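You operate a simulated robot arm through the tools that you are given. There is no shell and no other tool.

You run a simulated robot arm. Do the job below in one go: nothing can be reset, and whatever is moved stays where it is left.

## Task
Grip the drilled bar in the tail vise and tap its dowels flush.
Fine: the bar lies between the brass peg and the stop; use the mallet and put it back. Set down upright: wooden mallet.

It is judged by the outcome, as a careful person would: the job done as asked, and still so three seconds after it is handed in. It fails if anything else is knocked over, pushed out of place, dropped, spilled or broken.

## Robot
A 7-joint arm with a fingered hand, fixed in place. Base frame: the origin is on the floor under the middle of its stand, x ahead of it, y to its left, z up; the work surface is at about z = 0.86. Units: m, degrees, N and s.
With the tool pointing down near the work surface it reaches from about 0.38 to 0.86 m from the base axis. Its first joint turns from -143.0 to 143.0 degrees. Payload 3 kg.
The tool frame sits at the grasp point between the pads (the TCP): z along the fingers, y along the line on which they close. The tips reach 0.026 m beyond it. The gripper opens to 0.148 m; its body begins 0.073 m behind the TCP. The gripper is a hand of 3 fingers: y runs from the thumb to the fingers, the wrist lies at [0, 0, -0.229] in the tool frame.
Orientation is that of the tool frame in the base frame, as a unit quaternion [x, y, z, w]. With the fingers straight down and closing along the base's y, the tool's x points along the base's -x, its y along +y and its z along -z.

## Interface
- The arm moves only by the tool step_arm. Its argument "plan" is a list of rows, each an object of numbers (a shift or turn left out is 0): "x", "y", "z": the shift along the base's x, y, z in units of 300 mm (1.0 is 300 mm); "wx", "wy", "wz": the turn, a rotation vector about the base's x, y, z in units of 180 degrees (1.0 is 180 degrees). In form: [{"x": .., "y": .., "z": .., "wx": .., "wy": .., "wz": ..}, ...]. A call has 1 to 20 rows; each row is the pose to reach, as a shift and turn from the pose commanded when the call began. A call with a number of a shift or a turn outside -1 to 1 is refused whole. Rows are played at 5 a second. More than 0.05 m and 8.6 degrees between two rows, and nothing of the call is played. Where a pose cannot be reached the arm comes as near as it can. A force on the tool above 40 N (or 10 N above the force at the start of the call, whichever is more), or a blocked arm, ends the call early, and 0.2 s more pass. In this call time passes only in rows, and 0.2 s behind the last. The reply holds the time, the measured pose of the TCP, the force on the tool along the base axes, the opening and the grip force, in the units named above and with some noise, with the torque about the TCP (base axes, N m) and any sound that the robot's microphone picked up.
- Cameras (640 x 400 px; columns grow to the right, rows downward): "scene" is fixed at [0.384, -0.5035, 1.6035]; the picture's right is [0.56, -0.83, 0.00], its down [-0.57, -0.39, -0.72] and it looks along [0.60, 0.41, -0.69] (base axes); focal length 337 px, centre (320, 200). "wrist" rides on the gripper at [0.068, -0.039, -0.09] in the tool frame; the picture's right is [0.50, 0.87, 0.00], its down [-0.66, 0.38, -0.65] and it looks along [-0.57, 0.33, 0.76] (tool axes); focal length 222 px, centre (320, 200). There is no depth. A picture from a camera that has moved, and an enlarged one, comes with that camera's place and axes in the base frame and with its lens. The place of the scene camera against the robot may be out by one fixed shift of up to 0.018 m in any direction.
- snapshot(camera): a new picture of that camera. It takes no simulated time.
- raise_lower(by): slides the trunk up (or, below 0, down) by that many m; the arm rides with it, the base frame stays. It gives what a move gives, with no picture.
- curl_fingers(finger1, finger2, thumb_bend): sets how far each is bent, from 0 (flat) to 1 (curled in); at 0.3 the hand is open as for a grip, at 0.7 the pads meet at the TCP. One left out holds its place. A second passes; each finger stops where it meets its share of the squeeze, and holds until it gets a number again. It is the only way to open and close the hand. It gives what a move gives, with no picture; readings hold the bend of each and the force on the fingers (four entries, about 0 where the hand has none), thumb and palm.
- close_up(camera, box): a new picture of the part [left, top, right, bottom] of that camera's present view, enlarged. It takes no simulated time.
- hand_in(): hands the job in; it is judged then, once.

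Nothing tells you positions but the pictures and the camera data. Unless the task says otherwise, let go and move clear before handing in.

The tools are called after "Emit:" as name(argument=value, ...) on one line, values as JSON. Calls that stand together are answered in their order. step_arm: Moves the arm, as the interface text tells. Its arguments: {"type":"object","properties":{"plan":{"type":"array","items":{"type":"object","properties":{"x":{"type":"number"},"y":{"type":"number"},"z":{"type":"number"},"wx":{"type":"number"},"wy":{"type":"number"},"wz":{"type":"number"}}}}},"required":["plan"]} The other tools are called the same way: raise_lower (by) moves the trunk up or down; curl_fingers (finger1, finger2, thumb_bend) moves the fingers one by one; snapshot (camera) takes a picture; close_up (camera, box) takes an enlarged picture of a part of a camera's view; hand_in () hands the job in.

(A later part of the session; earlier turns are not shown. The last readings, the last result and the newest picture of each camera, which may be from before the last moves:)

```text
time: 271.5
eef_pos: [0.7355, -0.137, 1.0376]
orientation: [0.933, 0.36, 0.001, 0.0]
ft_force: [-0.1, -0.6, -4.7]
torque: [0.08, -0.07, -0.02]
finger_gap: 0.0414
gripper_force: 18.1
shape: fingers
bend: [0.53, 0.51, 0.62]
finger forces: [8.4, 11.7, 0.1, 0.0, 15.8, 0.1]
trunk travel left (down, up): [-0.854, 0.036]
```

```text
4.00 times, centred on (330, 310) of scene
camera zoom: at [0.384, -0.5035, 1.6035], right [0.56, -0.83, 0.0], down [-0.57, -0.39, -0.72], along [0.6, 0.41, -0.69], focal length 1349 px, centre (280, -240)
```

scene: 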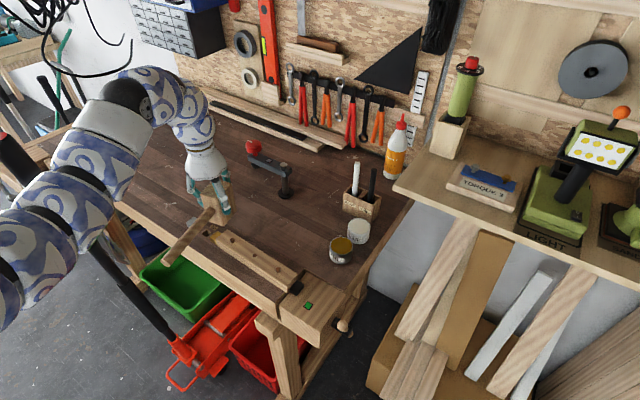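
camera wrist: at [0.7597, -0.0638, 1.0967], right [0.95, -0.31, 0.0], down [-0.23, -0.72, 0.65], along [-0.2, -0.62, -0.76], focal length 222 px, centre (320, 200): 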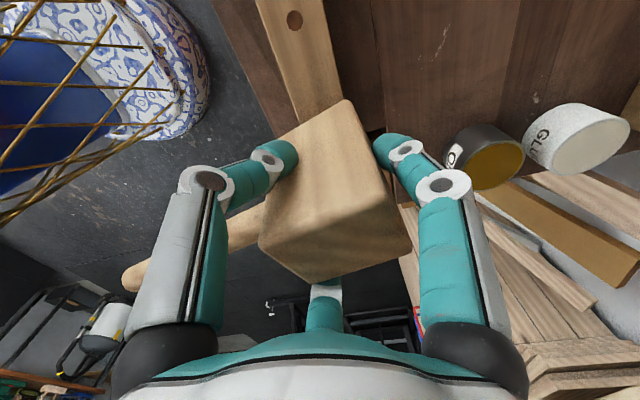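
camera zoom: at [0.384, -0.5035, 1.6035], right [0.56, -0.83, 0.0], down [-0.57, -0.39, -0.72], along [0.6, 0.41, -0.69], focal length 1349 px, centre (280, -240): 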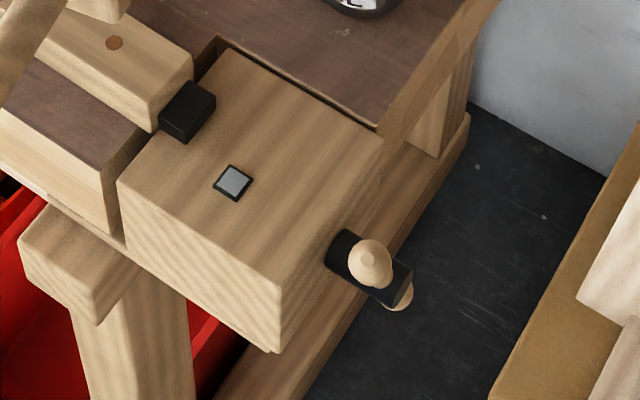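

Both dowels are flush. The vise needs a little more tightening, which I will do once the mallet is away. I will first carry the mallet back toward its place.

Emit:
step_arm(plan=[{"x": 0.01, "y": 0.1, "z": 0.02}, {"x": 0.02, "y": 0.21, "z": 0.04}, {"x": 0.03, "y": 0.32, "z": 0.06}, {"x": 0.04, "y": 0.43, "z": 0.08}, {"x": 0.05, "y": 0.54, "z": 0.1}, {"x": 0.06, "y": 0.65, "z": 0.12}])

Emit:
step_arm(plan=[{"x": 0.02, "y": 0.08, "z": 0.03, "wz": -0.01}, {"x": 0.04, "y": 0.17, "z": 0.07, "wz": -0.02}, {"x": 0.06, "y": 0.26, "z": 0.11, "wz": -0.03}, {"x": 0.08, "y": 0.36, "z": 0.15, "wz": -0.04}, {"x": 0.09, "y": 0.46, "z": 0.17, "wz": -0.053}])

Emit:
snapshot(camera="scene")

```text
time: 272.9
eef_pos: [0.7524, 0.0619, 1.0743]
orientation: [0.933, 0.359, 0.001, 0.0]
ft_force: [-0.5, 0.8, -4.0]
torque: [0.04, -0.08, 0.0]
finger_gap: 0.0411
gripper_force: 18.0
shape: fingers
bend: [0.53, 0.51, 0.62]
finger forces: [8.2, 12.1, 0.1, 0.0, 15.9, 0.0]
trunk travel left (down, up): [-0.854, 0.036]
```

```text
time: 274.1
eef_pos: [0.7796, 0.1964, 1.1248]
orientation: [0.96, 0.281, 0.0, 0.001]
ft_force: [0.3, 0.4, -4.6]
torque: [0.06, -0.08, 0.06]
finger_gap: 0.041
gripper_force: 17.8
shape: fingers
bend: [0.53, 0.51, 0.62]
finger forces: [8.2, 12.2, 0.0, 0.0, 15.7, 0.1]
trunk travel left (down, up): [-0.854, 0.036]
```

```text
taken
```

scene: 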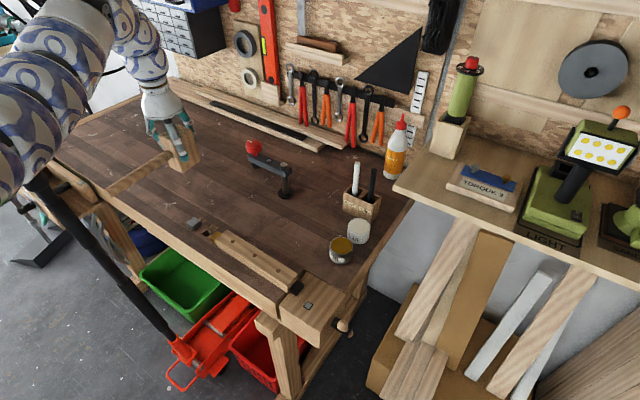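

The mallet is level and steady. I will lower the trunk part way, move out over its side of the bench, and prepare to set it down squared to x.

Emit:
raise_lower(by=-0.09)

Emit:
step_arm(plan=[{"x": 0.035, "y": 0.045}, {"x": 0.07, "y": 0.09}, {"x": 0.1, "y": 0.125}])

Emit:
close_up(camera="scene", box=[100, 90, 260, 240])

Emit:
snapshot(camera="wrist")

```text
time: 275.4
eef_pos: [0.782, 0.1958, 1.0351]
orientation: [0.96, 0.281, 0.001, 0.001]
ft_force: [-0.6, 0.1, -2.9]
torque: [0.06, -0.14, -0.03]
finger_gap: 0.0409
gripper_force: 18.8
shape: fingers
bend: [0.53, 0.51, 0.62]
finger forces: [8.2, 12.2, 0.1, 0.0, 15.7, 0.0]
trunk travel left (down, up): [-0.764, 0.126]
```

```text
time: 276.2
eef_pos: [0.8112, 0.2344, 1.0365]
orientation: [0.96, 0.28, 0.001, 0.0]
ft_force: [-0.9, 0.1, -4.6]
torque: [0.04, -0.05, 0.0]
finger_gap: 0.0406
gripper_force: 18.1
shape: fingers
bend: [0.53, 0.51, 0.62]
finger forces: [8.0, 12.2, 0.0, 0.1, 15.7, 0.0]
trunk travel left (down, up): [-0.764, 0.126]
```

```text
2.67 times, centred on (180, 165) of scene
camera zoom: at [0.384, -0.5035, 1.6035], right [0.56, -0.83, 0.0], down [-0.57, -0.39, -0.72], along [0.6, 0.41, -0.69], focal length 900 px, centre (693, 293)
```

zoom: 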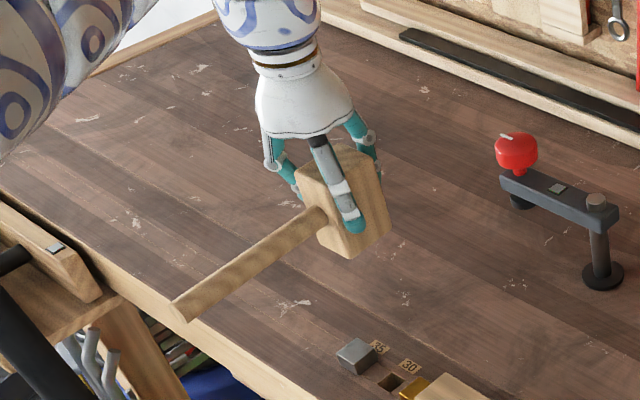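

```text
taken
camera wrist: at [0.8465, 0.303, 1.1272], right [0.89, -0.46, 0.0], down [-0.35, -0.67, 0.65], along [-0.3, -0.58, -0.76], focal length 222 px, centre (320, 200)
```

wrist: 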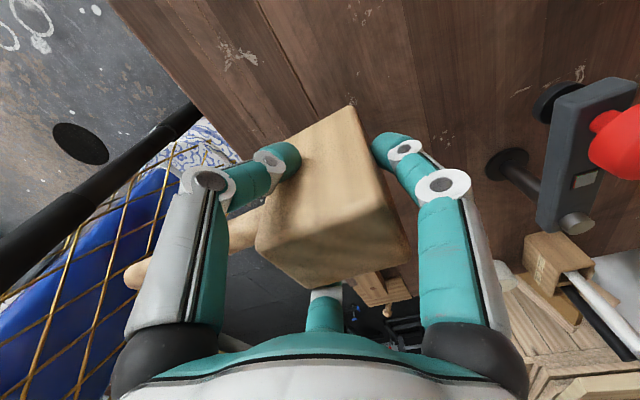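

That was reached cleanly. I will see whether the arm can reach still farther out, to place the mallet nearer its original spot.

Emit:
step_arm(plan=[{"x": 0.03, "z": 0.06}, {"x": 0.06, "z": 0.12}, {"x": 0.09, "z": 0.18}, {"x": 0.12, "z": 0.24}])

```text
time: 277.2
eef_pos: [0.8399, 0.2277, 1.1086]
orientation: [0.96, 0.281, 0.0, -0.001]
ft_force: [-0.8, 0.2, -3.6]
torque: [0.04, -0.05, 0.0]
finger_gap: 0.0402
gripper_force: 18.0
shape: fingers
bend: [0.53, 0.51, 0.62]
finger forces: [8.1, 12.3, 0.1, 0.1, 15.6, 0.1]
out of reach, approached as far as the arm can: row 3, 4
trunk travel left (down, up): [-0.764, 0.126]
```

Orientation held and I gained 3 cm. I will repeat once more with the trunk lower.

Emit:
raise_lower(by=-0.07)

Emit:
step_arm(plan=[{"x": 0.02, "y": 0.01, "z": 0.06}, {"x": 0.04, "y": 0.02, "z": 0.12}, {"x": 0.07, "y": 0.025, "z": 0.18}, {"x": 0.1, "y": 0.025, "z": 0.24}, {"x": 0.13, "y": 0.025, "z": 0.3}])

Emit:
raise_lower(by=-0.08)

Emit:
step_arm(plan=[{"x": 0.02, "y": 0.01, "z": 0.06}, {"x": 0.04, "y": 0.02, "z": 0.12}, {"x": 0.07, "y": 0.025, "z": 0.18}, {"x": 0.1, "y": 0.025, "z": 0.24}])

Emit:
snapshot(camera="scene")

```text
time: 278.2
eef_pos: [0.8394, 0.2292, 1.0409]
orientation: [0.96, 0.281, 0.001, 0.0]
ft_force: [-0.4, 0.6, -4.7]
torque: [0.03, -0.1, 0.03]
finger_gap: 0.0402
gripper_force: 18.5
shape: fingers
bend: [0.53, 0.51, 0.62]
finger forces: [8.1, 12.3, 0.0, 0.1, 15.6, 0.1]
trunk travel left (down, up): [-0.694, 0.196]
```

```text
time: 279.4
eef_pos: [0.8478, 0.2223, 1.1208]
orientation: [0.96, 0.281, 0.001, 0.0]
ft_force: [0.2, -0.9, -3.6]
torque: [0.08, -0.07, 0.02]
finger_gap: 0.0394
gripper_force: 18.3
shape: fingers
bend: [0.53, 0.51, 0.62]
finger forces: [8.2, 12.5, 0.0, 0.0, 15.7, 0.0]
out of reach, approached as far as the arm can: row 1, 2, 3, 4, 5
trunk travel left (down, up): [-0.694, 0.196]
```

```text
time: 280.6
eef_pos: [0.8497, 0.2229, 1.0405]
orientation: [0.96, 0.28, 0.001, 0.001]
ft_force: [-0.1, 0.1, -3.2]
torque: [0.05, -0.07, 0.02]
finger_gap: 0.0398
gripper_force: 18.5
shape: fingers
bend: [0.53, 0.51, 0.62]
finger forces: [8.0, 12.5, 0.1, 0.0, 15.7, 0.0]
trunk travel left (down, up): [-0.614, 0.276]
```

```text
time: 281.6
eef_pos: [0.8492, 0.2148, 1.1097]
orientation: [0.96, 0.281, 0.0, 0.0]
ft_force: [0.6, -1.4, -4.3]
torque: [0.05, -0.09, 0.0]
finger_gap: 0.0386
gripper_force: 18.4
shape: fingers
bend: [0.53, 0.5, 0.62]
finger forces: [7.9, 12.8, 0.1, 0.0, 15.7, 0.0]
out of reach, approached as far as the arm can: row 1, 2, 3, 4
trunk travel left (down, up): [-0.614, 0.276]
```

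```text
taken
```

scene: 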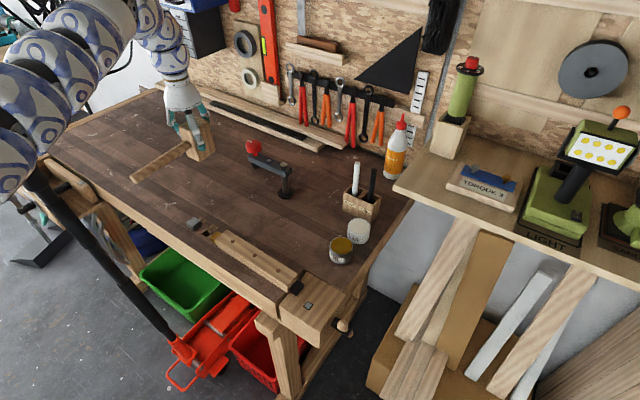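

The reach tops out at about 0.87 m radius, so I will set the mallet down near (0.84, 0.225) and slide it the last stretch by its handle afterwards. I am lowering now.

Emit:
step_arm(plan=[{"x": -0.005, "y": 0.008, "z": -0.1}, {"x": -0.012, "y": 0.018, "z": -0.2}, {"x": -0.02, "y": 0.028, "z": -0.3}, {"x": -0.03, "y": 0.036, "z": -0.4}, {"x": -0.034, "y": 0.036, "z": -0.46}])

Emit:
close_up(camera="scene", box=[100, 90, 260, 240])

```text
time: 282.8
eef_pos: [0.841, 0.2284, 0.9732]
orientation: [0.96, 0.281, 0.001, 0.0]
ft_force: [0.7, -0.1, -4.3]
torque: [0.07, -0.07, -0.01]
finger_gap: 0.0382
gripper_force: 17.6
shape: fingers
bend: [0.54, 0.5, 0.62]
finger forces: [7.2, 13.0, 0.0, 0.1, 15.8, 0.0]
trunk travel left (down, up): [-0.614, 0.276]
```

```text
2.67 times, centred on (180, 165) of scene
camera zoom: at [0.384, -0.5035, 1.6035], right [0.56, -0.83, 0.0], down [-0.57, -0.39, -0.72], along [0.6, 0.41, -0.69], focal length 900 px, centre (693, 293)
```

zoom: 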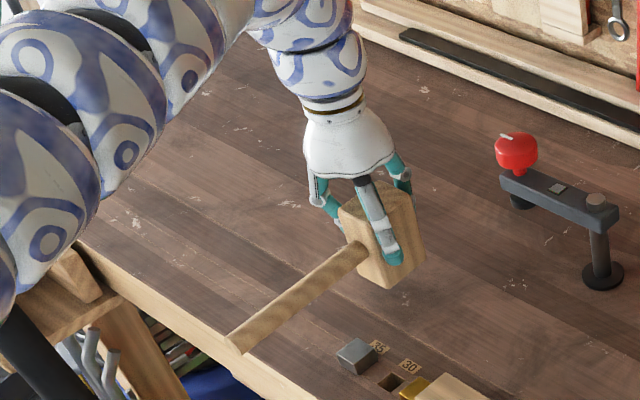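

I will lower the last few centimetres gently until the bench takes the load.

Emit:
step_arm(plan=[{"z": -0.05}, {"z": -0.095}, {"z": -0.11}, {"z": -0.12}, {"z": -0.127}, {"z": -0.134}, {"z": -0.14}])

Emit:
close_up(camera="scene", box=[120, 110, 240, 230])

```text
time: 284.4
eef_pos: [0.8378, 0.2256, 0.9354]
orientation: [0.96, 0.281, 0.002, 0.001]
ft_force: [-0.1, -0.3, -3.8]
torque: [0.03, -0.08, -0.02]
finger_gap: 0.0379
gripper_force: 18.5
shape: fingers
bend: [0.54, 0.5, 0.62]
finger forces: [7.2, 13.0, 0.1, 0.0, 15.7, 0.0]
out of reach, approached as far as the arm can: row 2, 3, 4, 5, 6, 7
trunk travel left (down, up): [-0.614, 0.276]
```

```text
3.33 times, centred on (180, 170) of scene
camera zoom: at [0.384, -0.5035, 1.6035], right [0.56, -0.83, 0.0], down [-0.57, -0.39, -0.72], along [0.6, 0.41, -0.69], focal length 1124 px, centre (787, 300)
```

zoom: 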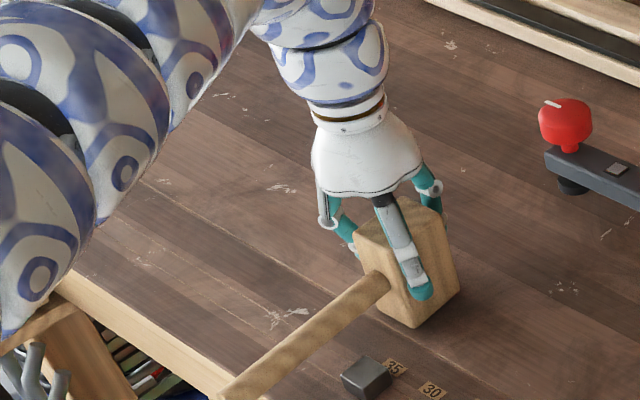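

It is not quite touching yet. I will use tiny trunk steps for the last few millimetres.

Emit:
raise_lower(by=-0.004)

Emit:
raise_lower(by=-0.003)

```text
time: 284.9
eef_pos: [0.8376, 0.2262, 0.9317]
orientation: [0.96, 0.281, 0.004, 0.001]
ft_force: [2.3, 2.4, 5.0]
torque: [-0.1, -0.01, 0.03]
finger_gap: 0.0375
gripper_force: 19.0
shape: fingers
bend: [0.54, 0.5, 0.62]
finger forces: [8.0, 12.7, 0.0, 0.1, 17.5, 0.0]
trunk travel left (down, up): [-0.61, 0.28]
```

```text
time: 285.5
eef_pos: [0.8357, 0.228, 0.9285]
orientation: [0.96, 0.28, 0.003, 0.0]
ft_force: [3.2, 7.0, 16.2]
torque: [-0.29, 0.0, -0.04]
finger_gap: 0.0382
gripper_force: 22.0
shape: fingers
bend: [0.54, 0.51, 0.62]
finger forces: [8.9, 12.9, 0.0, 0.1, 21.8, 0.1]
trunk travel left (down, up): [-0.607, 0.283]
```

The bench has taken the load. I will ease off 3 mm and open the hand gently.

Emit:
raise_lower(by=0.003)

Emit:
curl_fingers(finger1=0.5, finger2=0.49, thumb_bend=0.52)

Emit:
curl_fingers(finger1=0.4, finger2=0.4, thumb_bend=0.4)

Emit:
snapshot(camera="wrist")

Emit:
close_up(camera="scene", box=[120, 110, 240, 230])

```text
time: 286.0
eef_pos: [0.8348, 0.2266, 0.9308]
orientation: [0.96, 0.28, 0.001, 0.001]
ft_force: [1.9, 4.6, 7.0]
torque: [-0.05, 0.02, 0.0]
finger_gap: 0.0375
gripper_force: 20.7
shape: fingers
bend: [0.54, 0.51, 0.62]
finger forces: [8.1, 13.2, 0.1, 0.1, 19.6, 0.0]
trunk travel left (down, up): [-0.61, 0.28]
```

```text
time: 287.0
eef_pos: [0.836, 0.2256, 0.9296]
orientation: [0.96, 0.28, 0.001, 0.0]
ft_force: [0.7, -2.3, -0.9]
torque: [-0.01, -0.03, 0.01]
finger_gap: 0.0587
gripper_force: 0.6
shape: fingers
bend: [0.5, 0.48, 0.52]
finger forces: [0.1, 1.2, 0.0, 0.0, 0.1, 0.0]
trunk travel left (down, up): [-0.61, 0.28]
```

```text
time: 288.0
eef_pos: [0.8362, 0.2263, 0.9309]
orientation: [0.96, 0.28, 0.002, 0.0]
ft_force: [0.2, -0.2, 1.6]
torque: [0.02, -0.02, 0.03]
finger_gap: 0.0946
gripper_force: 0.1
shape: fingers
bend: [0.4, 0.4, 0.4]
finger forces: [0.0, 0.0, 0.1, 0.0, 0.1, 0.1]
trunk travel left (down, up): [-0.61, 0.28]
```

```text
taken
camera wrist: at [0.8711, 0.2951, 1.0226], right [0.89, -0.46, 0.0], down [-0.35, -0.67, 0.65], along [-0.3, -0.58, -0.76], focal length 222 px, centre (320, 200)
```

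wrist: 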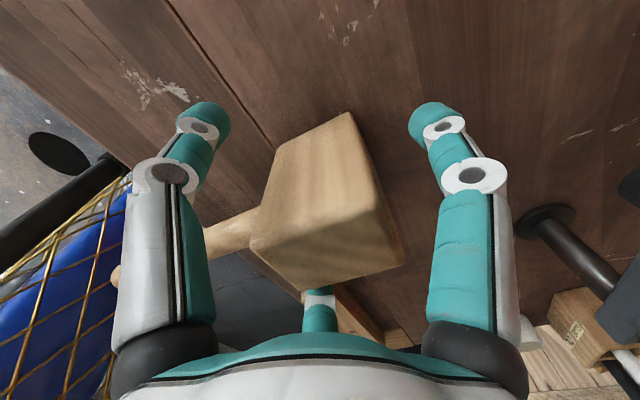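

```text
3.33 times, centred on (180, 170) of scene
camera zoom: at [0.384, -0.5035, 1.6035], right [0.56, -0.83, 0.0], down [-0.57, -0.39, -0.72], along [0.6, 0.41, -0.69], focal length 1124 px, centre (787, 300)
```

zoom: 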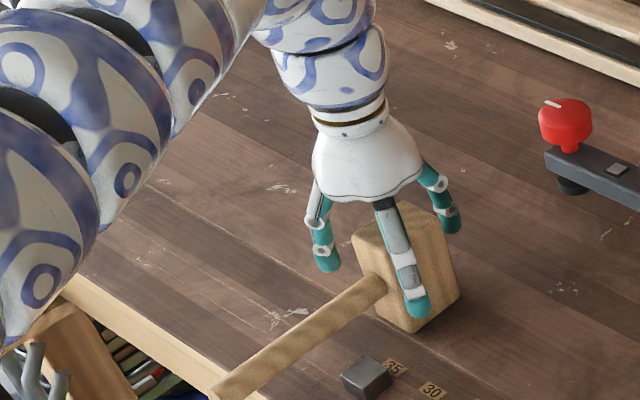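

The mallet is standing upright and released. I will rise clear and measure where it stands.

Emit:
raise_lower(by=0.13)

Emit:
snapshot(camera="wrist")

Emit:
snapshot(camera="scene")

```text
time: 289.6
eef_pos: [0.8376, 0.2267, 1.0611]
orientation: [0.96, 0.281, 0.002, 0.0]
ft_force: [-0.5, -0.2, -0.4]
torque: [0.02, -0.02, 0.04]
finger_gap: 0.0947
gripper_force: 0.1
shape: fingers
bend: [0.4, 0.4, 0.4]
finger forces: [0.1, 0.0, 0.0, 0.1, 0.0, 0.1]
trunk travel left (down, up): [-0.74, 0.15]
```

```text
taken
camera wrist: at [0.8713, 0.295, 1.1524], right [0.89, -0.46, 0.0], down [-0.35, -0.67, 0.65], along [-0.3, -0.58, -0.76], focal length 222 px, centre (320, 200)
```

wrist: 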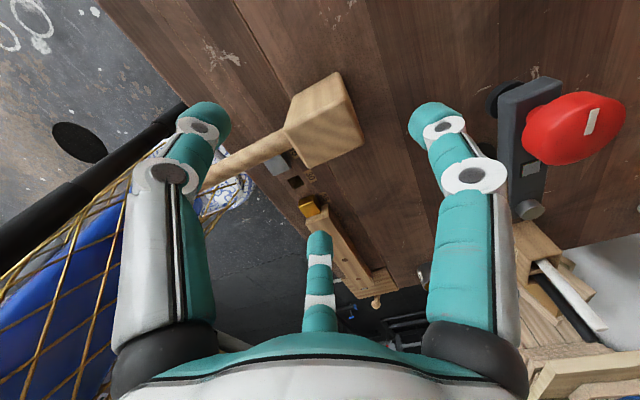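

```text
taken
```

scene: 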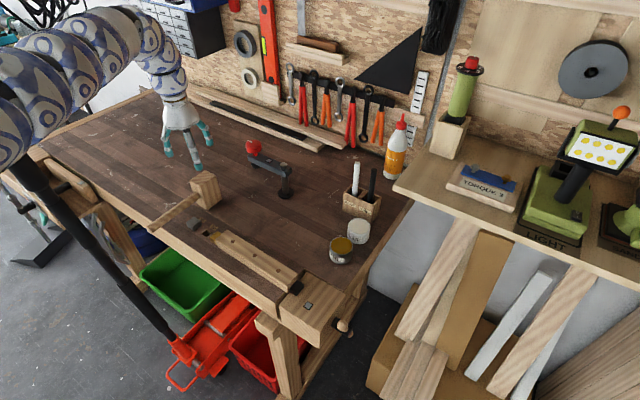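

The mallet stands upright at about (0.836, 0.224). I will move over its handle with the hand turned to the earlier handle grip, ready to slide it out to its place.

Emit:
step_arm(plan=[{"x": -0.1, "wz": 0.03}, {"x": -0.2, "wz": 0.06}, {"x": -0.31, "wz": 0.09}, {"x": -0.42, "wz": 0.12}, {"x": -0.52, "wz": 0.153}])

Emit:
snapshot(camera="wrist")

Emit:
close_up(camera="wrist", box=[200, 40, 500, 200])

```text
time: 290.8
eef_pos: [0.6766, 0.2271, 1.06]
orientation: [0.865, 0.502, 0.0, 0.002]
ft_force: [-1.9, 1.7, 1.8]
torque: [-0.14, -0.12, 0.02]
finger_gap: 0.0951
gripper_force: 0.1
shape: fingers
bend: [0.4, 0.4, 0.4]
finger forces: [0.1, 0.1, 0.0, 0.1, 0.1, 0.0]
trunk travel left (down, up): [-0.74, 0.15]
```

```text
taken
camera wrist: at [0.6757, 0.3038, 1.1518], right [1.0, 0.0, 0.0], down [0.0, -0.76, 0.65], along [0.0, -0.65, -0.76], focal length 222 px, centre (320, 200)
```

wrist: 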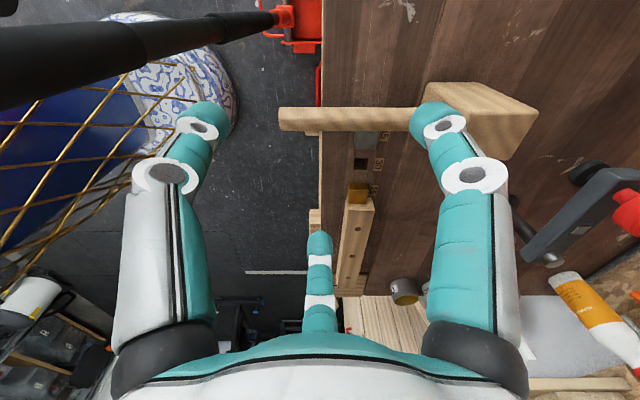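

```text
2.13 times, centred on (350, 120) of wrist
camera zoom: at [0.6757, 0.3038, 1.1518], right [1.0, 0.0, 0.0], down [0.0, -0.76, 0.65], along [0.0, -0.65, -0.76], focal length 474 px, centre (256, 371)
```

zoom: 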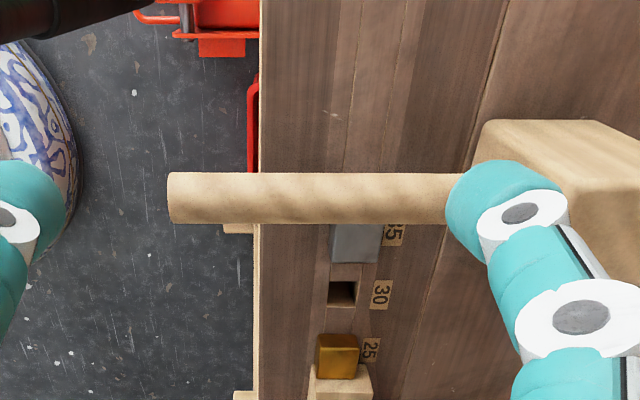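

The handle is straight along x at y ≈ 0.214, with its end at x ≈ 0.632, so it needs to go out about 0.127 m and 16 mm to the left. I will come down on it.

Emit:
step_arm(plan=[{"x": -0.01, "y": -0.022, "z": -0.06}, {"x": -0.02, "y": -0.045, "z": -0.12}, {"x": -0.02, "y": -0.045, "z": -0.2}])

Emit:
raise_lower(by=-0.061)

Emit:
snapshot(camera="wrist")

Emit:
close_up(camera="scene", box=[60, 110, 240, 250])

```text
time: 291.6
eef_pos: [0.6733, 0.2142, 1.0001]
orientation: [0.866, 0.5, 0.001, -0.001]
ft_force: [-0.4, 0.1, -0.1]
torque: [-0.04, -0.02, -0.01]
finger_gap: 0.0951
gripper_force: 0.1
shape: fingers
bend: [0.4, 0.4, 0.4]
finger forces: [0.0, 0.0, 0.1, 0.0, 0.0, 0.0]
trunk travel left (down, up): [-0.74, 0.15]
```

```text
time: 292.6
eef_pos: [0.674, 0.2126, 0.9395]
orientation: [0.866, 0.5, 0.001, 0.0]
ft_force: [-0.1, -0.3, -0.3]
torque: [0.02, 0.0, 0.02]
finger_gap: 0.0954
gripper_force: 0.0
shape: fingers
bend: [0.4, 0.4, 0.4]
finger forces: [0.0, 0.1, 0.1, 0.0, 0.0, 0.1]
trunk travel left (down, up): [-0.679, 0.211]
```

```text
taken
camera wrist: at [0.6722, 0.2905, 1.0313], right [1.0, 0.0, 0.0], down [0.0, -0.76, 0.65], along [0.0, -0.65, -0.76], focal length 222 px, centre (320, 200)
```

wrist: 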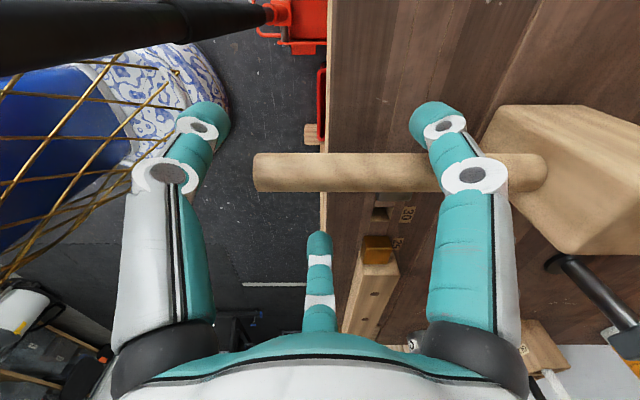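

```text
2.86 times, centred on (150, 180) of scene
camera zoom: at [0.384, -0.5035, 1.6035], right [0.56, -0.83, 0.0], down [-0.57, -0.39, -0.72], along [0.6, 0.41, -0.69], focal length 964 px, centre (806, 257)
```

zoom: 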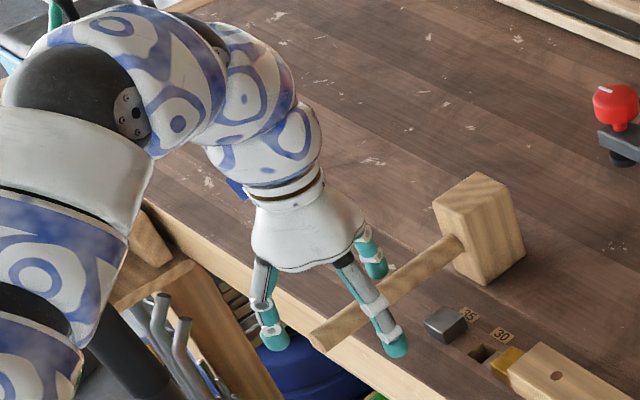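

The digits straddle the handle as before. I will close onto it in the same balanced way.

Emit:
curl_fingers(finger1=0.54, finger2=0.58, thumb_bend=0.54)

Emit:
curl_fingers(finger1=0.6, finger2=0.65, thumb_bend=0.6)

Emit:
curl_fingers(finger1=0.64, finger2=0.72, thumb_bend=0.64)

Emit:
close_up(camera="wrist", box=[180, 80, 580, 320])

```text
time: 293.6
eef_pos: [0.6741, 0.2122, 0.9389]
orientation: [0.866, 0.5, 0.001, 0.0]
ft_force: [-1.1, 0.4, -0.9]
torque: [0.02, -0.01, 0.01]
finger_gap: 0.0498
gripper_force: 0.4
shape: fingers
bend: [0.53, 0.57, 0.54]
finger forces: [0.2, 0.1, 0.0, 0.0, 0.1, 0.0]
trunk travel left (down, up): [-0.679, 0.211]
```

```text
time: 294.6
eef_pos: [0.6743, 0.2126, 0.9399]
orientation: [0.866, 0.501, 0.002, 0.0]
ft_force: [0.4, -0.9, 0.0]
torque: [0.02, -0.02, 0.02]
finger_gap: 0.0337
gripper_force: 2.8
shape: fingers
bend: [0.58, 0.62, 0.59]
finger forces: [1.2, 2.5, 0.0, 0.0, 1.2, 0.1]
trunk travel left (down, up): [-0.679, 0.211]
```

```text
time: 295.6
eef_pos: [0.6725, 0.2127, 0.9387]
orientation: [0.865, 0.501, 0.0, 0.0]
ft_force: [-0.7, -0.2, 0.1]
torque: [-0.03, 0.04, 0.0]
finger_gap: 0.0271
gripper_force: 8.0
shape: fingers
bend: [0.6, 0.62, 0.61]
finger forces: [2.7, 7.8, 0.0, 0.1, 4.9, 0.0]
trunk travel left (down, up): [-0.679, 0.211]
```

```text
1.60 times, centred on (380, 200) of wrist
camera zoom: at [0.6722, 0.2904, 1.0313], right [1.0, 0.0, 0.0], down [0.0, -0.76, 0.65], along [0.0, -0.65, -0.76], focal length 355 px, centre (224, 200)
```

zoom: 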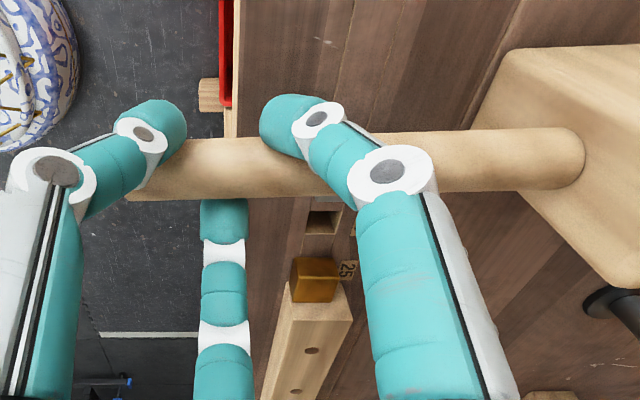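

The handle is held. I will slide the mallet out to its original place, straight along its axis with a slight shift left.

Emit:
step_arm(plan=[{"x": 0.03, "y": 0.004}, {"x": 0.06, "y": 0.008}, {"x": 0.09, "y": 0.012}, {"x": 0.12, "y": 0.015, "wz": 0.002}, {"x": 0.15, "y": 0.019, "wz": 0.003}, {"x": 0.18, "y": 0.023, "wz": 0.004}, {"x": 0.21, "y": 0.027, "wz": 0.005}, {"x": 0.24, "y": 0.03, "wz": 0.006}, {"x": 0.27, "y": 0.034, "wz": 0.007}, {"x": 0.3, "y": 0.038, "wz": 0.008}, {"x": 0.33, "y": 0.042, "wz": 0.008}, {"x": 0.36, "y": 0.045, "wz": 0.009}, {"x": 0.39, "y": 0.049, "wz": 0.01}, {"x": 0.425, "y": 0.053, "wz": 0.011}])

Emit:
snapshot(camera="scene")

Emit:
close_up(camera="wrist", box=[180, 80, 580, 320])

```text
time: 298.6
eef_pos: [0.8031, 0.2281, 0.9403]
orientation: [0.857, 0.516, 0.002, -0.001]
ft_force: [0.4, 0.3, -0.2]
torque: [0.03, 0.02, -0.03]
finger_gap: 0.0251
gripper_force: 7.3
shape: fingers
bend: [0.61, 0.62, 0.61]
finger forces: [3.0, 7.2, 0.0, 0.1, 4.4, 0.1]
trunk travel left (down, up): [-0.679, 0.211]
```

```text
taken
```

scene: 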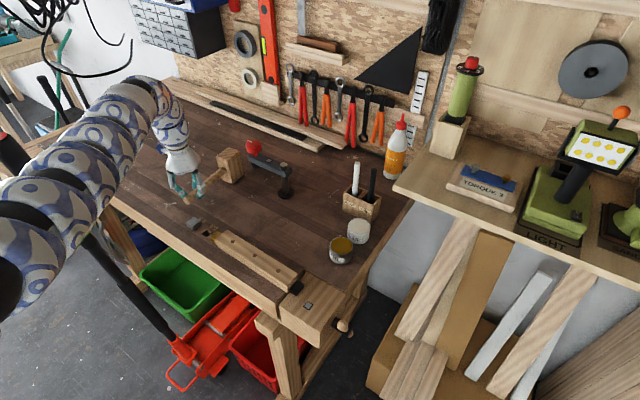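

```text
1.60 times, centred on (380, 200) of wrist
camera zoom: at [0.7987, 0.3057, 1.0317], right [1.0, 0.04, 0.0], down [0.03, -0.76, 0.65], along [0.03, -0.65, -0.76], focal length 355 px, centre (224, 200)
```

zoom: 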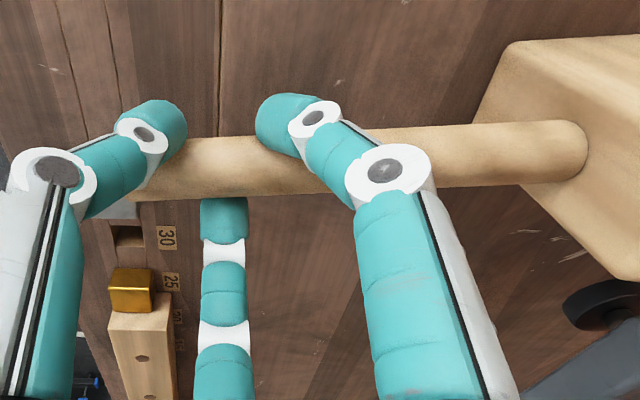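

The head is back where it stood. I will release the handle gently and rise.

Emit:
curl_fingers(finger1=0.57, finger2=0.59, thumb_bend=0.57)

Emit:
curl_fingers(finger1=0.4, finger2=0.4, thumb_bend=0.4)

Emit:
raise_lower(by=0.13)

Emit:
close_up(camera="scene", box=[170, 130, 310, 230])

Emit:
snapshot(camera="wrist")

```text
time: 299.6
eef_pos: [0.8016, 0.2287, 0.9403]
orientation: [0.857, 0.516, 0.002, 0.0]
ft_force: [0.7, 0.3, -0.4]
torque: [0.0, -0.02, 0.01]
finger_gap: 0.0419
gripper_force: 0.1
shape: fingers
bend: [0.56, 0.59, 0.56]
finger forces: [0.2, 0.1, 0.0, 0.0, 0.0, 0.0]
trunk travel left (down, up): [-0.679, 0.211]
```

```text
time: 300.6
eef_pos: [0.8025, 0.2282, 0.9407]
orientation: [0.857, 0.516, 0.002, 0.0]
ft_force: [1.0, 0.8, -0.4]
torque: [0.0, 0.0, 0.01]
finger_gap: 0.0943
gripper_force: 0.1
shape: fingers
bend: [0.4, 0.4, 0.4]
finger forces: [0.0, 0.0, 0.1, 0.1, 0.0, 0.0]
trunk travel left (down, up): [-0.679, 0.211]
```

```text
time: 302.2
eef_pos: [0.8018, 0.2281, 1.0698]
orientation: [0.857, 0.515, 0.002, -0.001]
ft_force: [0.4, 0.0, 0.3]
torque: [0.02, -0.01, -0.01]
finger_gap: 0.0944
gripper_force: 0.1
shape: fingers
bend: [0.4, 0.4, 0.4]
finger forces: [0.1, 0.0, 0.0, 0.1, 0.1, 0.0]
trunk travel left (down, up): [-0.809, 0.081]
```

```text
4.00 times, centred on (240, 180) of scene
camera zoom: at [0.384, -0.5035, 1.6035], right [0.56, -0.83, 0.0], down [-0.57, -0.39, -0.72], along [0.6, 0.41, -0.69], focal length 1349 px, centre (640, 280)
```

zoom: 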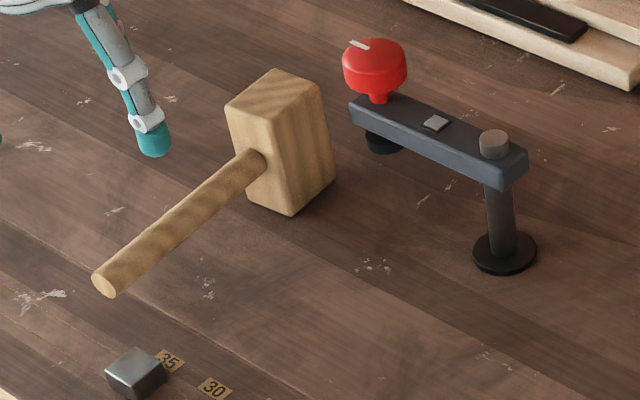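

```text
taken
camera wrist: at [0.798, 0.3058, 1.1615], right [1.0, 0.04, 0.0], down [0.03, -0.76, 0.65], along [0.03, -0.65, -0.76], focal length 222 px, centre (320, 200)
```

wrist: 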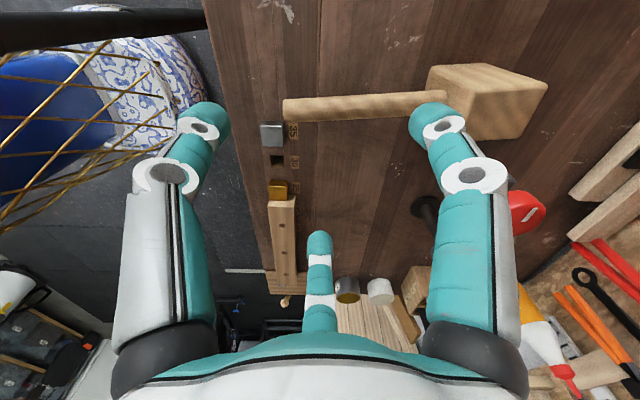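

The mallet is back within a few millimetres of where it began and upright. Now I will return to the vise, turning the hand so that finger 1 faces the jaw for the push.

Emit:
raise_lower(by=0.07)

Emit:
step_arm(plan=[{"x": -0.02, "y": -0.09, "z": -0.03}, {"x": -0.04, "y": -0.18, "z": -0.07, "wz": 0.04}, {"x": -0.06, "y": -0.28, "z": -0.11, "wz": 0.08}, {"x": -0.08, "y": -0.38, "z": -0.15, "wz": 0.12}, {"x": -0.1, "y": -0.48, "z": -0.19, "wz": 0.16}, {"x": -0.12, "y": -0.58, "z": -0.23, "wz": 0.2}, {"x": -0.14, "y": -0.68, "z": -0.27, "wz": 0.24}, {"x": -0.16, "y": -0.78, "z": -0.31, "wz": 0.28}, {"x": -0.17, "y": -0.88, "z": -0.32, "wz": 0.325}])

Emit:
snapshot(camera="scene")

```text
time: 303.2
eef_pos: [0.8021, 0.2293, 1.1399]
orientation: [0.857, 0.516, 0.002, -0.001]
ft_force: [0.4, 0.0, -0.3]
torque: [-0.01, 0.02, 0.0]
finger_gap: 0.0945
gripper_force: 0.0
shape: fingers
bend: [0.4, 0.4, 0.4]
finger forces: [0.0, 0.0, 0.0, 0.0, 0.0, 0.0]
trunk travel left (down, up): [-0.879, 0.011]
```

```text
time: 305.2
eef_pos: [0.7501, -0.0361, 1.0447]
orientation: [0.495, 0.869, 0.002, -0.001]
ft_force: [1.0, 0.4, 0.0]
torque: [0.0, 0.01, -0.01]
finger_gap: 0.0945
gripper_force: 0.1
shape: fingers
bend: [0.4, 0.4, 0.4]
finger forces: [0.0, 0.0, 0.1, 0.0, 0.1, 0.0]
trunk travel left (down, up): [-0.879, 0.011]
```

```text
taken
```

scene: 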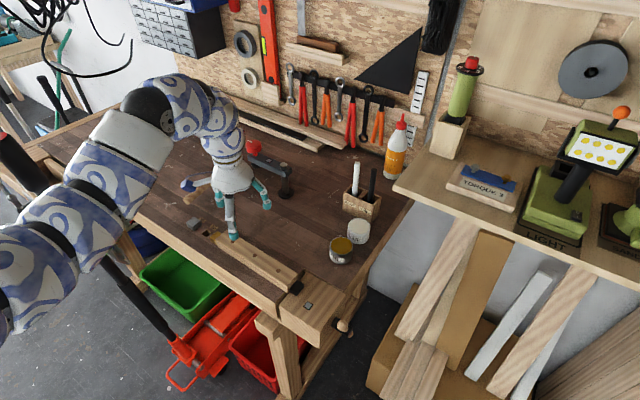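

The hand is at the right angle. I will travel to the left side of the vise handle at a safe height.

Emit:
step_arm(plan=[{"x": -0.02, "y": -0.12, "z": -0.01}, {"x": -0.04, "y": -0.24, "z": -0.03}, {"x": -0.06, "y": -0.36, "z": -0.05}, {"x": -0.08, "y": -0.48, "z": -0.07}, {"x": -0.1, "y": -0.6, "z": -0.09}])

Emit:
curl_fingers(finger1=0.45, finger2=0.3, thumb_bend=0.3)

Emit:
step_arm(plan=[{"x": -0.02, "y": -0.12}, {"x": -0.04, "y": -0.24}, {"x": -0.06, "y": -0.36}, {"x": -0.08, "y": -0.48}, {"x": -0.09, "y": -0.62}])

Emit:
snapshot(camera="wrist")

Emit:
snapshot(camera="scene")

```text
time: 306.4
eef_pos: [0.7178, -0.2165, 1.0165]
orientation: [0.496, 0.869, 0.002, -0.001]
ft_force: [0.0, -1.3, 0.2]
torque: [0.01, 0.0, 0.0]
finger_gap: 0.0949
gripper_force: 0.2
shape: fingers
bend: [0.4, 0.4, 0.4]
finger forces: [0.0, 0.1, 0.0, 0.0, 0.1, 0.0]
trunk travel left (down, up): [-0.879, 0.011]
```

```text
time: 307.4
eef_pos: [0.7193, -0.216, 1.018]
orientation: [0.495, 0.869, 0.001, -0.001]
ft_force: [0.1, -0.5, 0.9]
torque: [-0.05, -0.01, -0.01]
finger_gap: 0.1039
gripper_force: 0.0
shape: fingers
bend: [0.45, 0.3, 0.3]
finger forces: [0.1, 0.0, 0.0, 0.1, 0.0, 0.1]
trunk travel left (down, up): [-0.879, 0.011]
```

```text
time: 308.6
eef_pos: [0.6936, -0.4029, 1.0174]
orientation: [0.496, 0.868, 0.001, 0.0]
ft_force: [-0.9, 0.8, 0.0]
torque: [0.0, -0.02, 0.01]
finger_gap: 0.1038
gripper_force: 0.1
shape: fingers
bend: [0.45, 0.3, 0.3]
finger forces: [0.0, 0.1, 0.1, 0.0, 0.0, 0.0]
trunk travel left (down, up): [-0.879, 0.011]
```

```text
taken
camera wrist: at [0.6247, -0.3658, 1.1097], right [0.49, 0.87, 0.0], down [0.66, -0.37, 0.65], along [0.57, -0.32, -0.76], focal length 222 px, centre (320, 200)
```

wrist: 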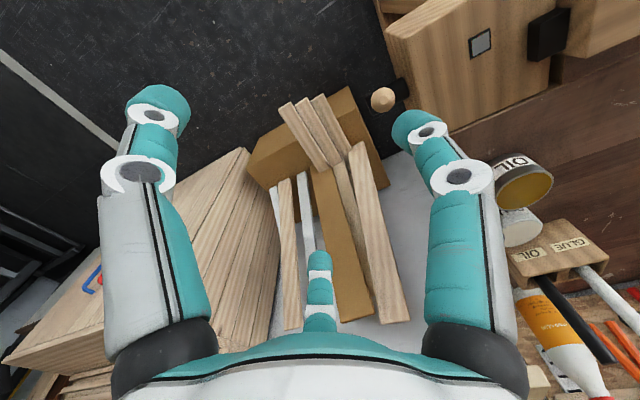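

```text
taken
```

scene: 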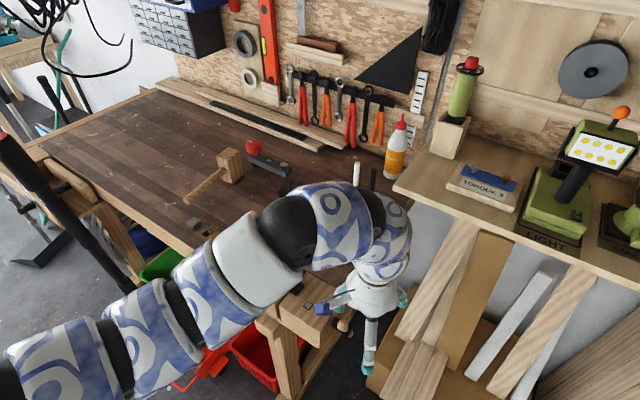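

The approach went smoothly. The upper knob is at about (0.716, -0.344, 0.871). I will shift slightly left of it and descend with the trunk.

Emit:
step_arm(plan=[{"x": -0.036, "y": 0.003}])

Emit:
raise_lower(by=-0.132)

Emit:
snapshot(camera="wrist")

Emit:
close_up(camera="scene", box=[270, 250, 410, 360])

```text
time: 309.0
eef_pos: [0.6836, -0.3995, 1.0167]
orientation: [0.496, 0.868, 0.002, -0.002]
ft_force: [0.4, 0.0, -0.2]
torque: [-0.02, 0.0, 0.0]
finger_gap: 0.1037
gripper_force: 0.1
shape: fingers
bend: [0.45, 0.3, 0.3]
finger forces: [0.0, 0.0, 0.0, 0.0, 0.0, 0.0]
trunk travel left (down, up): [-0.879, 0.011]
```

```text
time: 310.6
eef_pos: [0.6823, -0.4014, 0.8855]
orientation: [0.496, 0.868, 0.002, -0.001]
ft_force: [0.2, 0.7, 0.6]
torque: [-0.02, 0.02, -0.05]
finger_gap: 0.104
gripper_force: 0.1
shape: fingers
bend: [0.45, 0.3, 0.3]
finger forces: [0.1, 0.0, 0.0, 0.0, 0.0, 0.1]
trunk travel left (down, up): [-0.747, 0.143]
```

```text
taken
camera wrist: at [0.6141, -0.363, 0.9771], right [0.49, 0.87, 0.0], down [0.66, -0.37, 0.65], along [0.57, -0.32, -0.76], focal length 222 px, centre (320, 200)
```

wrist: 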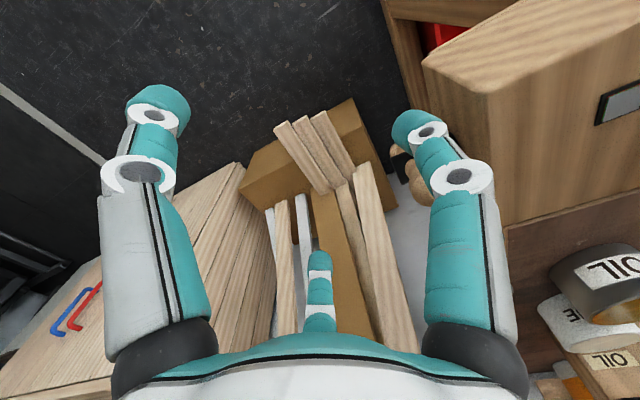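

```text
3.64 times, centred on (340, 305) of scene
camera zoom: at [0.384, -0.5035, 1.6035], right [0.56, -0.83, 0.0], down [-0.57, -0.39, -0.72], along [0.6, 0.41, -0.69], focal length 1227 px, centre (247, -182)
```

zoom: 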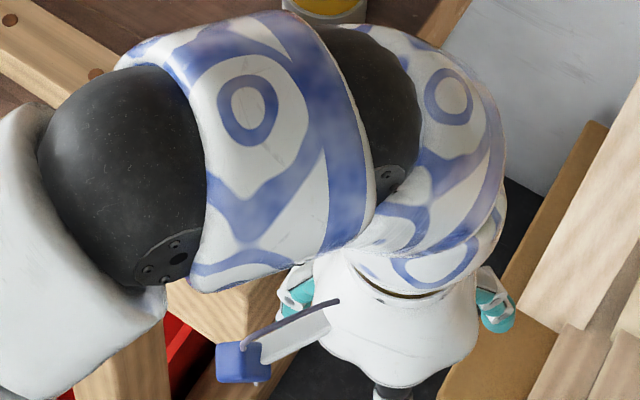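

The finger is beside the knob on its left. I will push right slowly, watching the force and the indicator.

Emit:
step_arm(plan=[{"x": 0.02}, {"x": 0.04}, {"x": 0.06}, {"x": 0.08}, {"x": 0.1}])

Emit:
snapshot(camera="wrist")

Emit:
close_up(camera="wrist", box=[360, 40, 640, 240])

```text
time: 311.8
eef_pos: [0.712, -0.4009, 0.8842]
orientation: [0.495, 0.869, 0.001, -0.002]
ft_force: [-3.6, 0.3, 0.4]
torque: [-0.01, 0.02, 0.17]
finger_gap: 0.1017
gripper_force: 1.2
shape: fingers
bend: [0.45, 0.3, 0.3]
finger forces: [2.9, 0.0, 0.0, 0.0, 0.0, 0.0]
trunk travel left (down, up): [-0.747, 0.143]
```

```text
taken
camera wrist: at [0.6437, -0.3634, 0.977], right [0.49, 0.87, 0.0], down [0.66, -0.37, 0.65], along [0.57, -0.32, -0.76], focal length 222 px, centre (320, 200)
```

wrist: 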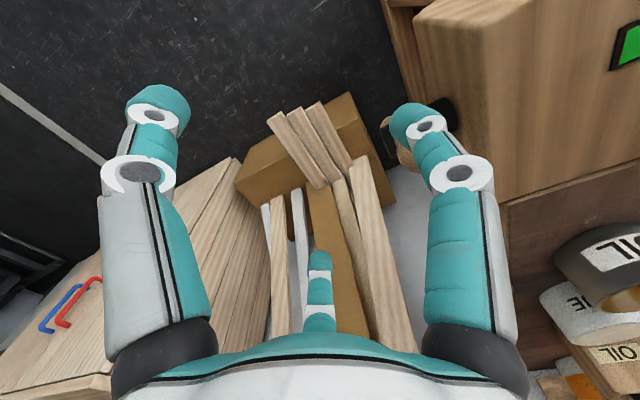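

```text
2.00 times, centred on (500, 140) of wrist
camera zoom: at [0.6437, -0.3634, 0.977], right [0.49, 0.87, 0.0], down [0.66, -0.37, 0.65], along [0.57, -0.32, -0.76], focal length 444 px, centre (-40, 320)
```

zoom: 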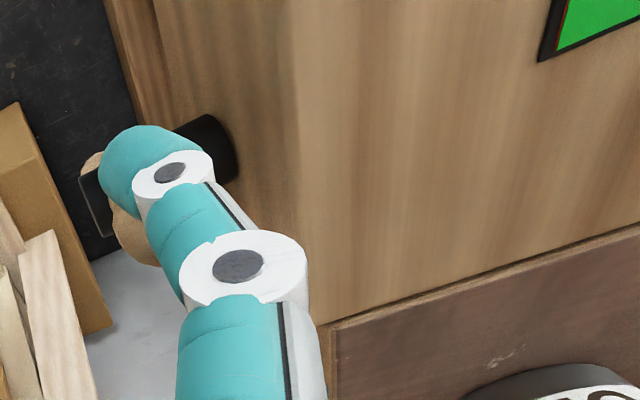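

The indicator is green again. I will turn a little further for a firmer grip so that it stays clamped.

Emit:
step_arm(plan=[{"x": 0.02}, {"x": 0.035}, {"x": 0.05}])

Emit:
close_up(camera="wrist", box=[360, 40, 640, 240])

```text
time: 312.6
eef_pos: [0.7274, -0.4, 0.8851]
orientation: [0.495, 0.869, 0.002, -0.002]
ft_force: [-4.4, -0.2, 3.5]
torque: [0.18, 0.05, 0.24]
finger_gap: 0.0997
gripper_force: 2.0
shape: fingers
bend: [0.45, 0.3, 0.3]
finger forces: [4.5, 0.0, 0.0, 0.1, 0.1, 0.0]
trunk travel left (down, up): [-0.747, 0.143]
```

```text
2.00 times, centred on (500, 140) of wrist
camera zoom: at [0.6582, -0.3633, 0.9773], right [0.49, 0.87, 0.0], down [0.66, -0.37, 0.65], along [0.57, -0.32, -0.76], focal length 444 px, centre (-40, 320)
```

zoom: 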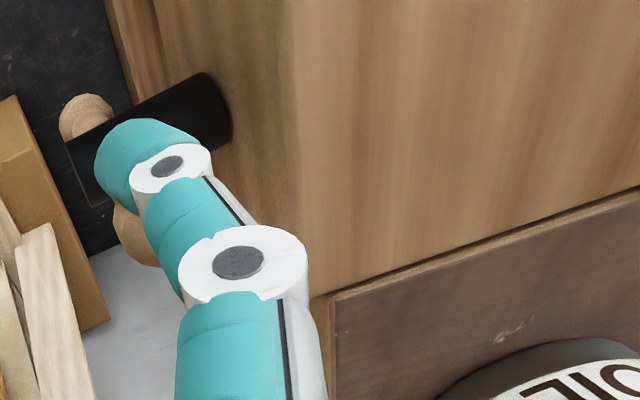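

I will back the finger off and check the indicator and the bar.

Emit:
step_arm(plan=[{"x": -0.03}, {"x": -0.08}, {"x": -0.14}])

Emit:
raise_lower(by=0.135)

Emit:
snapshot(camera="wrist")

Emit:
snapshot(camera="scene")

```text
time: 313.4
eef_pos: [0.6873, -0.4006, 0.8843]
orientation: [0.495, 0.869, 0.001, 0.0]
ft_force: [0.0, 0.9, -0.2]
torque: [-0.01, -0.02, 0.03]
finger_gap: 0.1034
gripper_force: 0.1
shape: fingers
bend: [0.45, 0.3, 0.3]
finger forces: [0.1, 0.0, 0.1, 0.0, 0.0, 0.1]
trunk travel left (down, up): [-0.747, 0.143]
```

```text
time: 315.1
eef_pos: [0.6863, -0.4016, 1.0188]
orientation: [0.495, 0.869, 0.001, -0.002]
ft_force: [0.5, -0.3, -0.6]
torque: [-0.02, 0.03, 0.0]
finger_gap: 0.1035
gripper_force: 0.1
shape: fingers
bend: [0.45, 0.3, 0.3]
finger forces: [0.0, 0.1, 0.1, 0.0, 0.1, 0.0]
trunk travel left (down, up): [-0.882, 0.008]
```

```text
taken
camera wrist: at [0.6174, -0.3638, 1.1112], right [0.49, 0.87, 0.0], down [0.66, -0.37, 0.65], along [0.57, -0.32, -0.76], focal length 222 px, centre (320, 200)
```

wrist: 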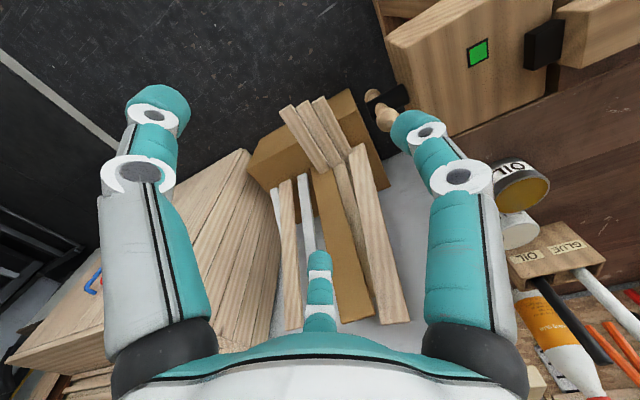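

```text
taken
```

scene: 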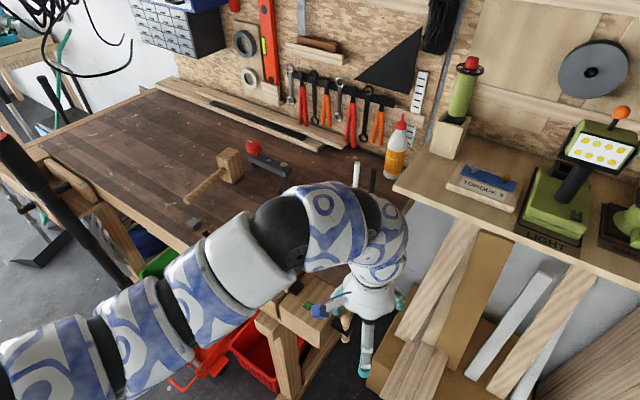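

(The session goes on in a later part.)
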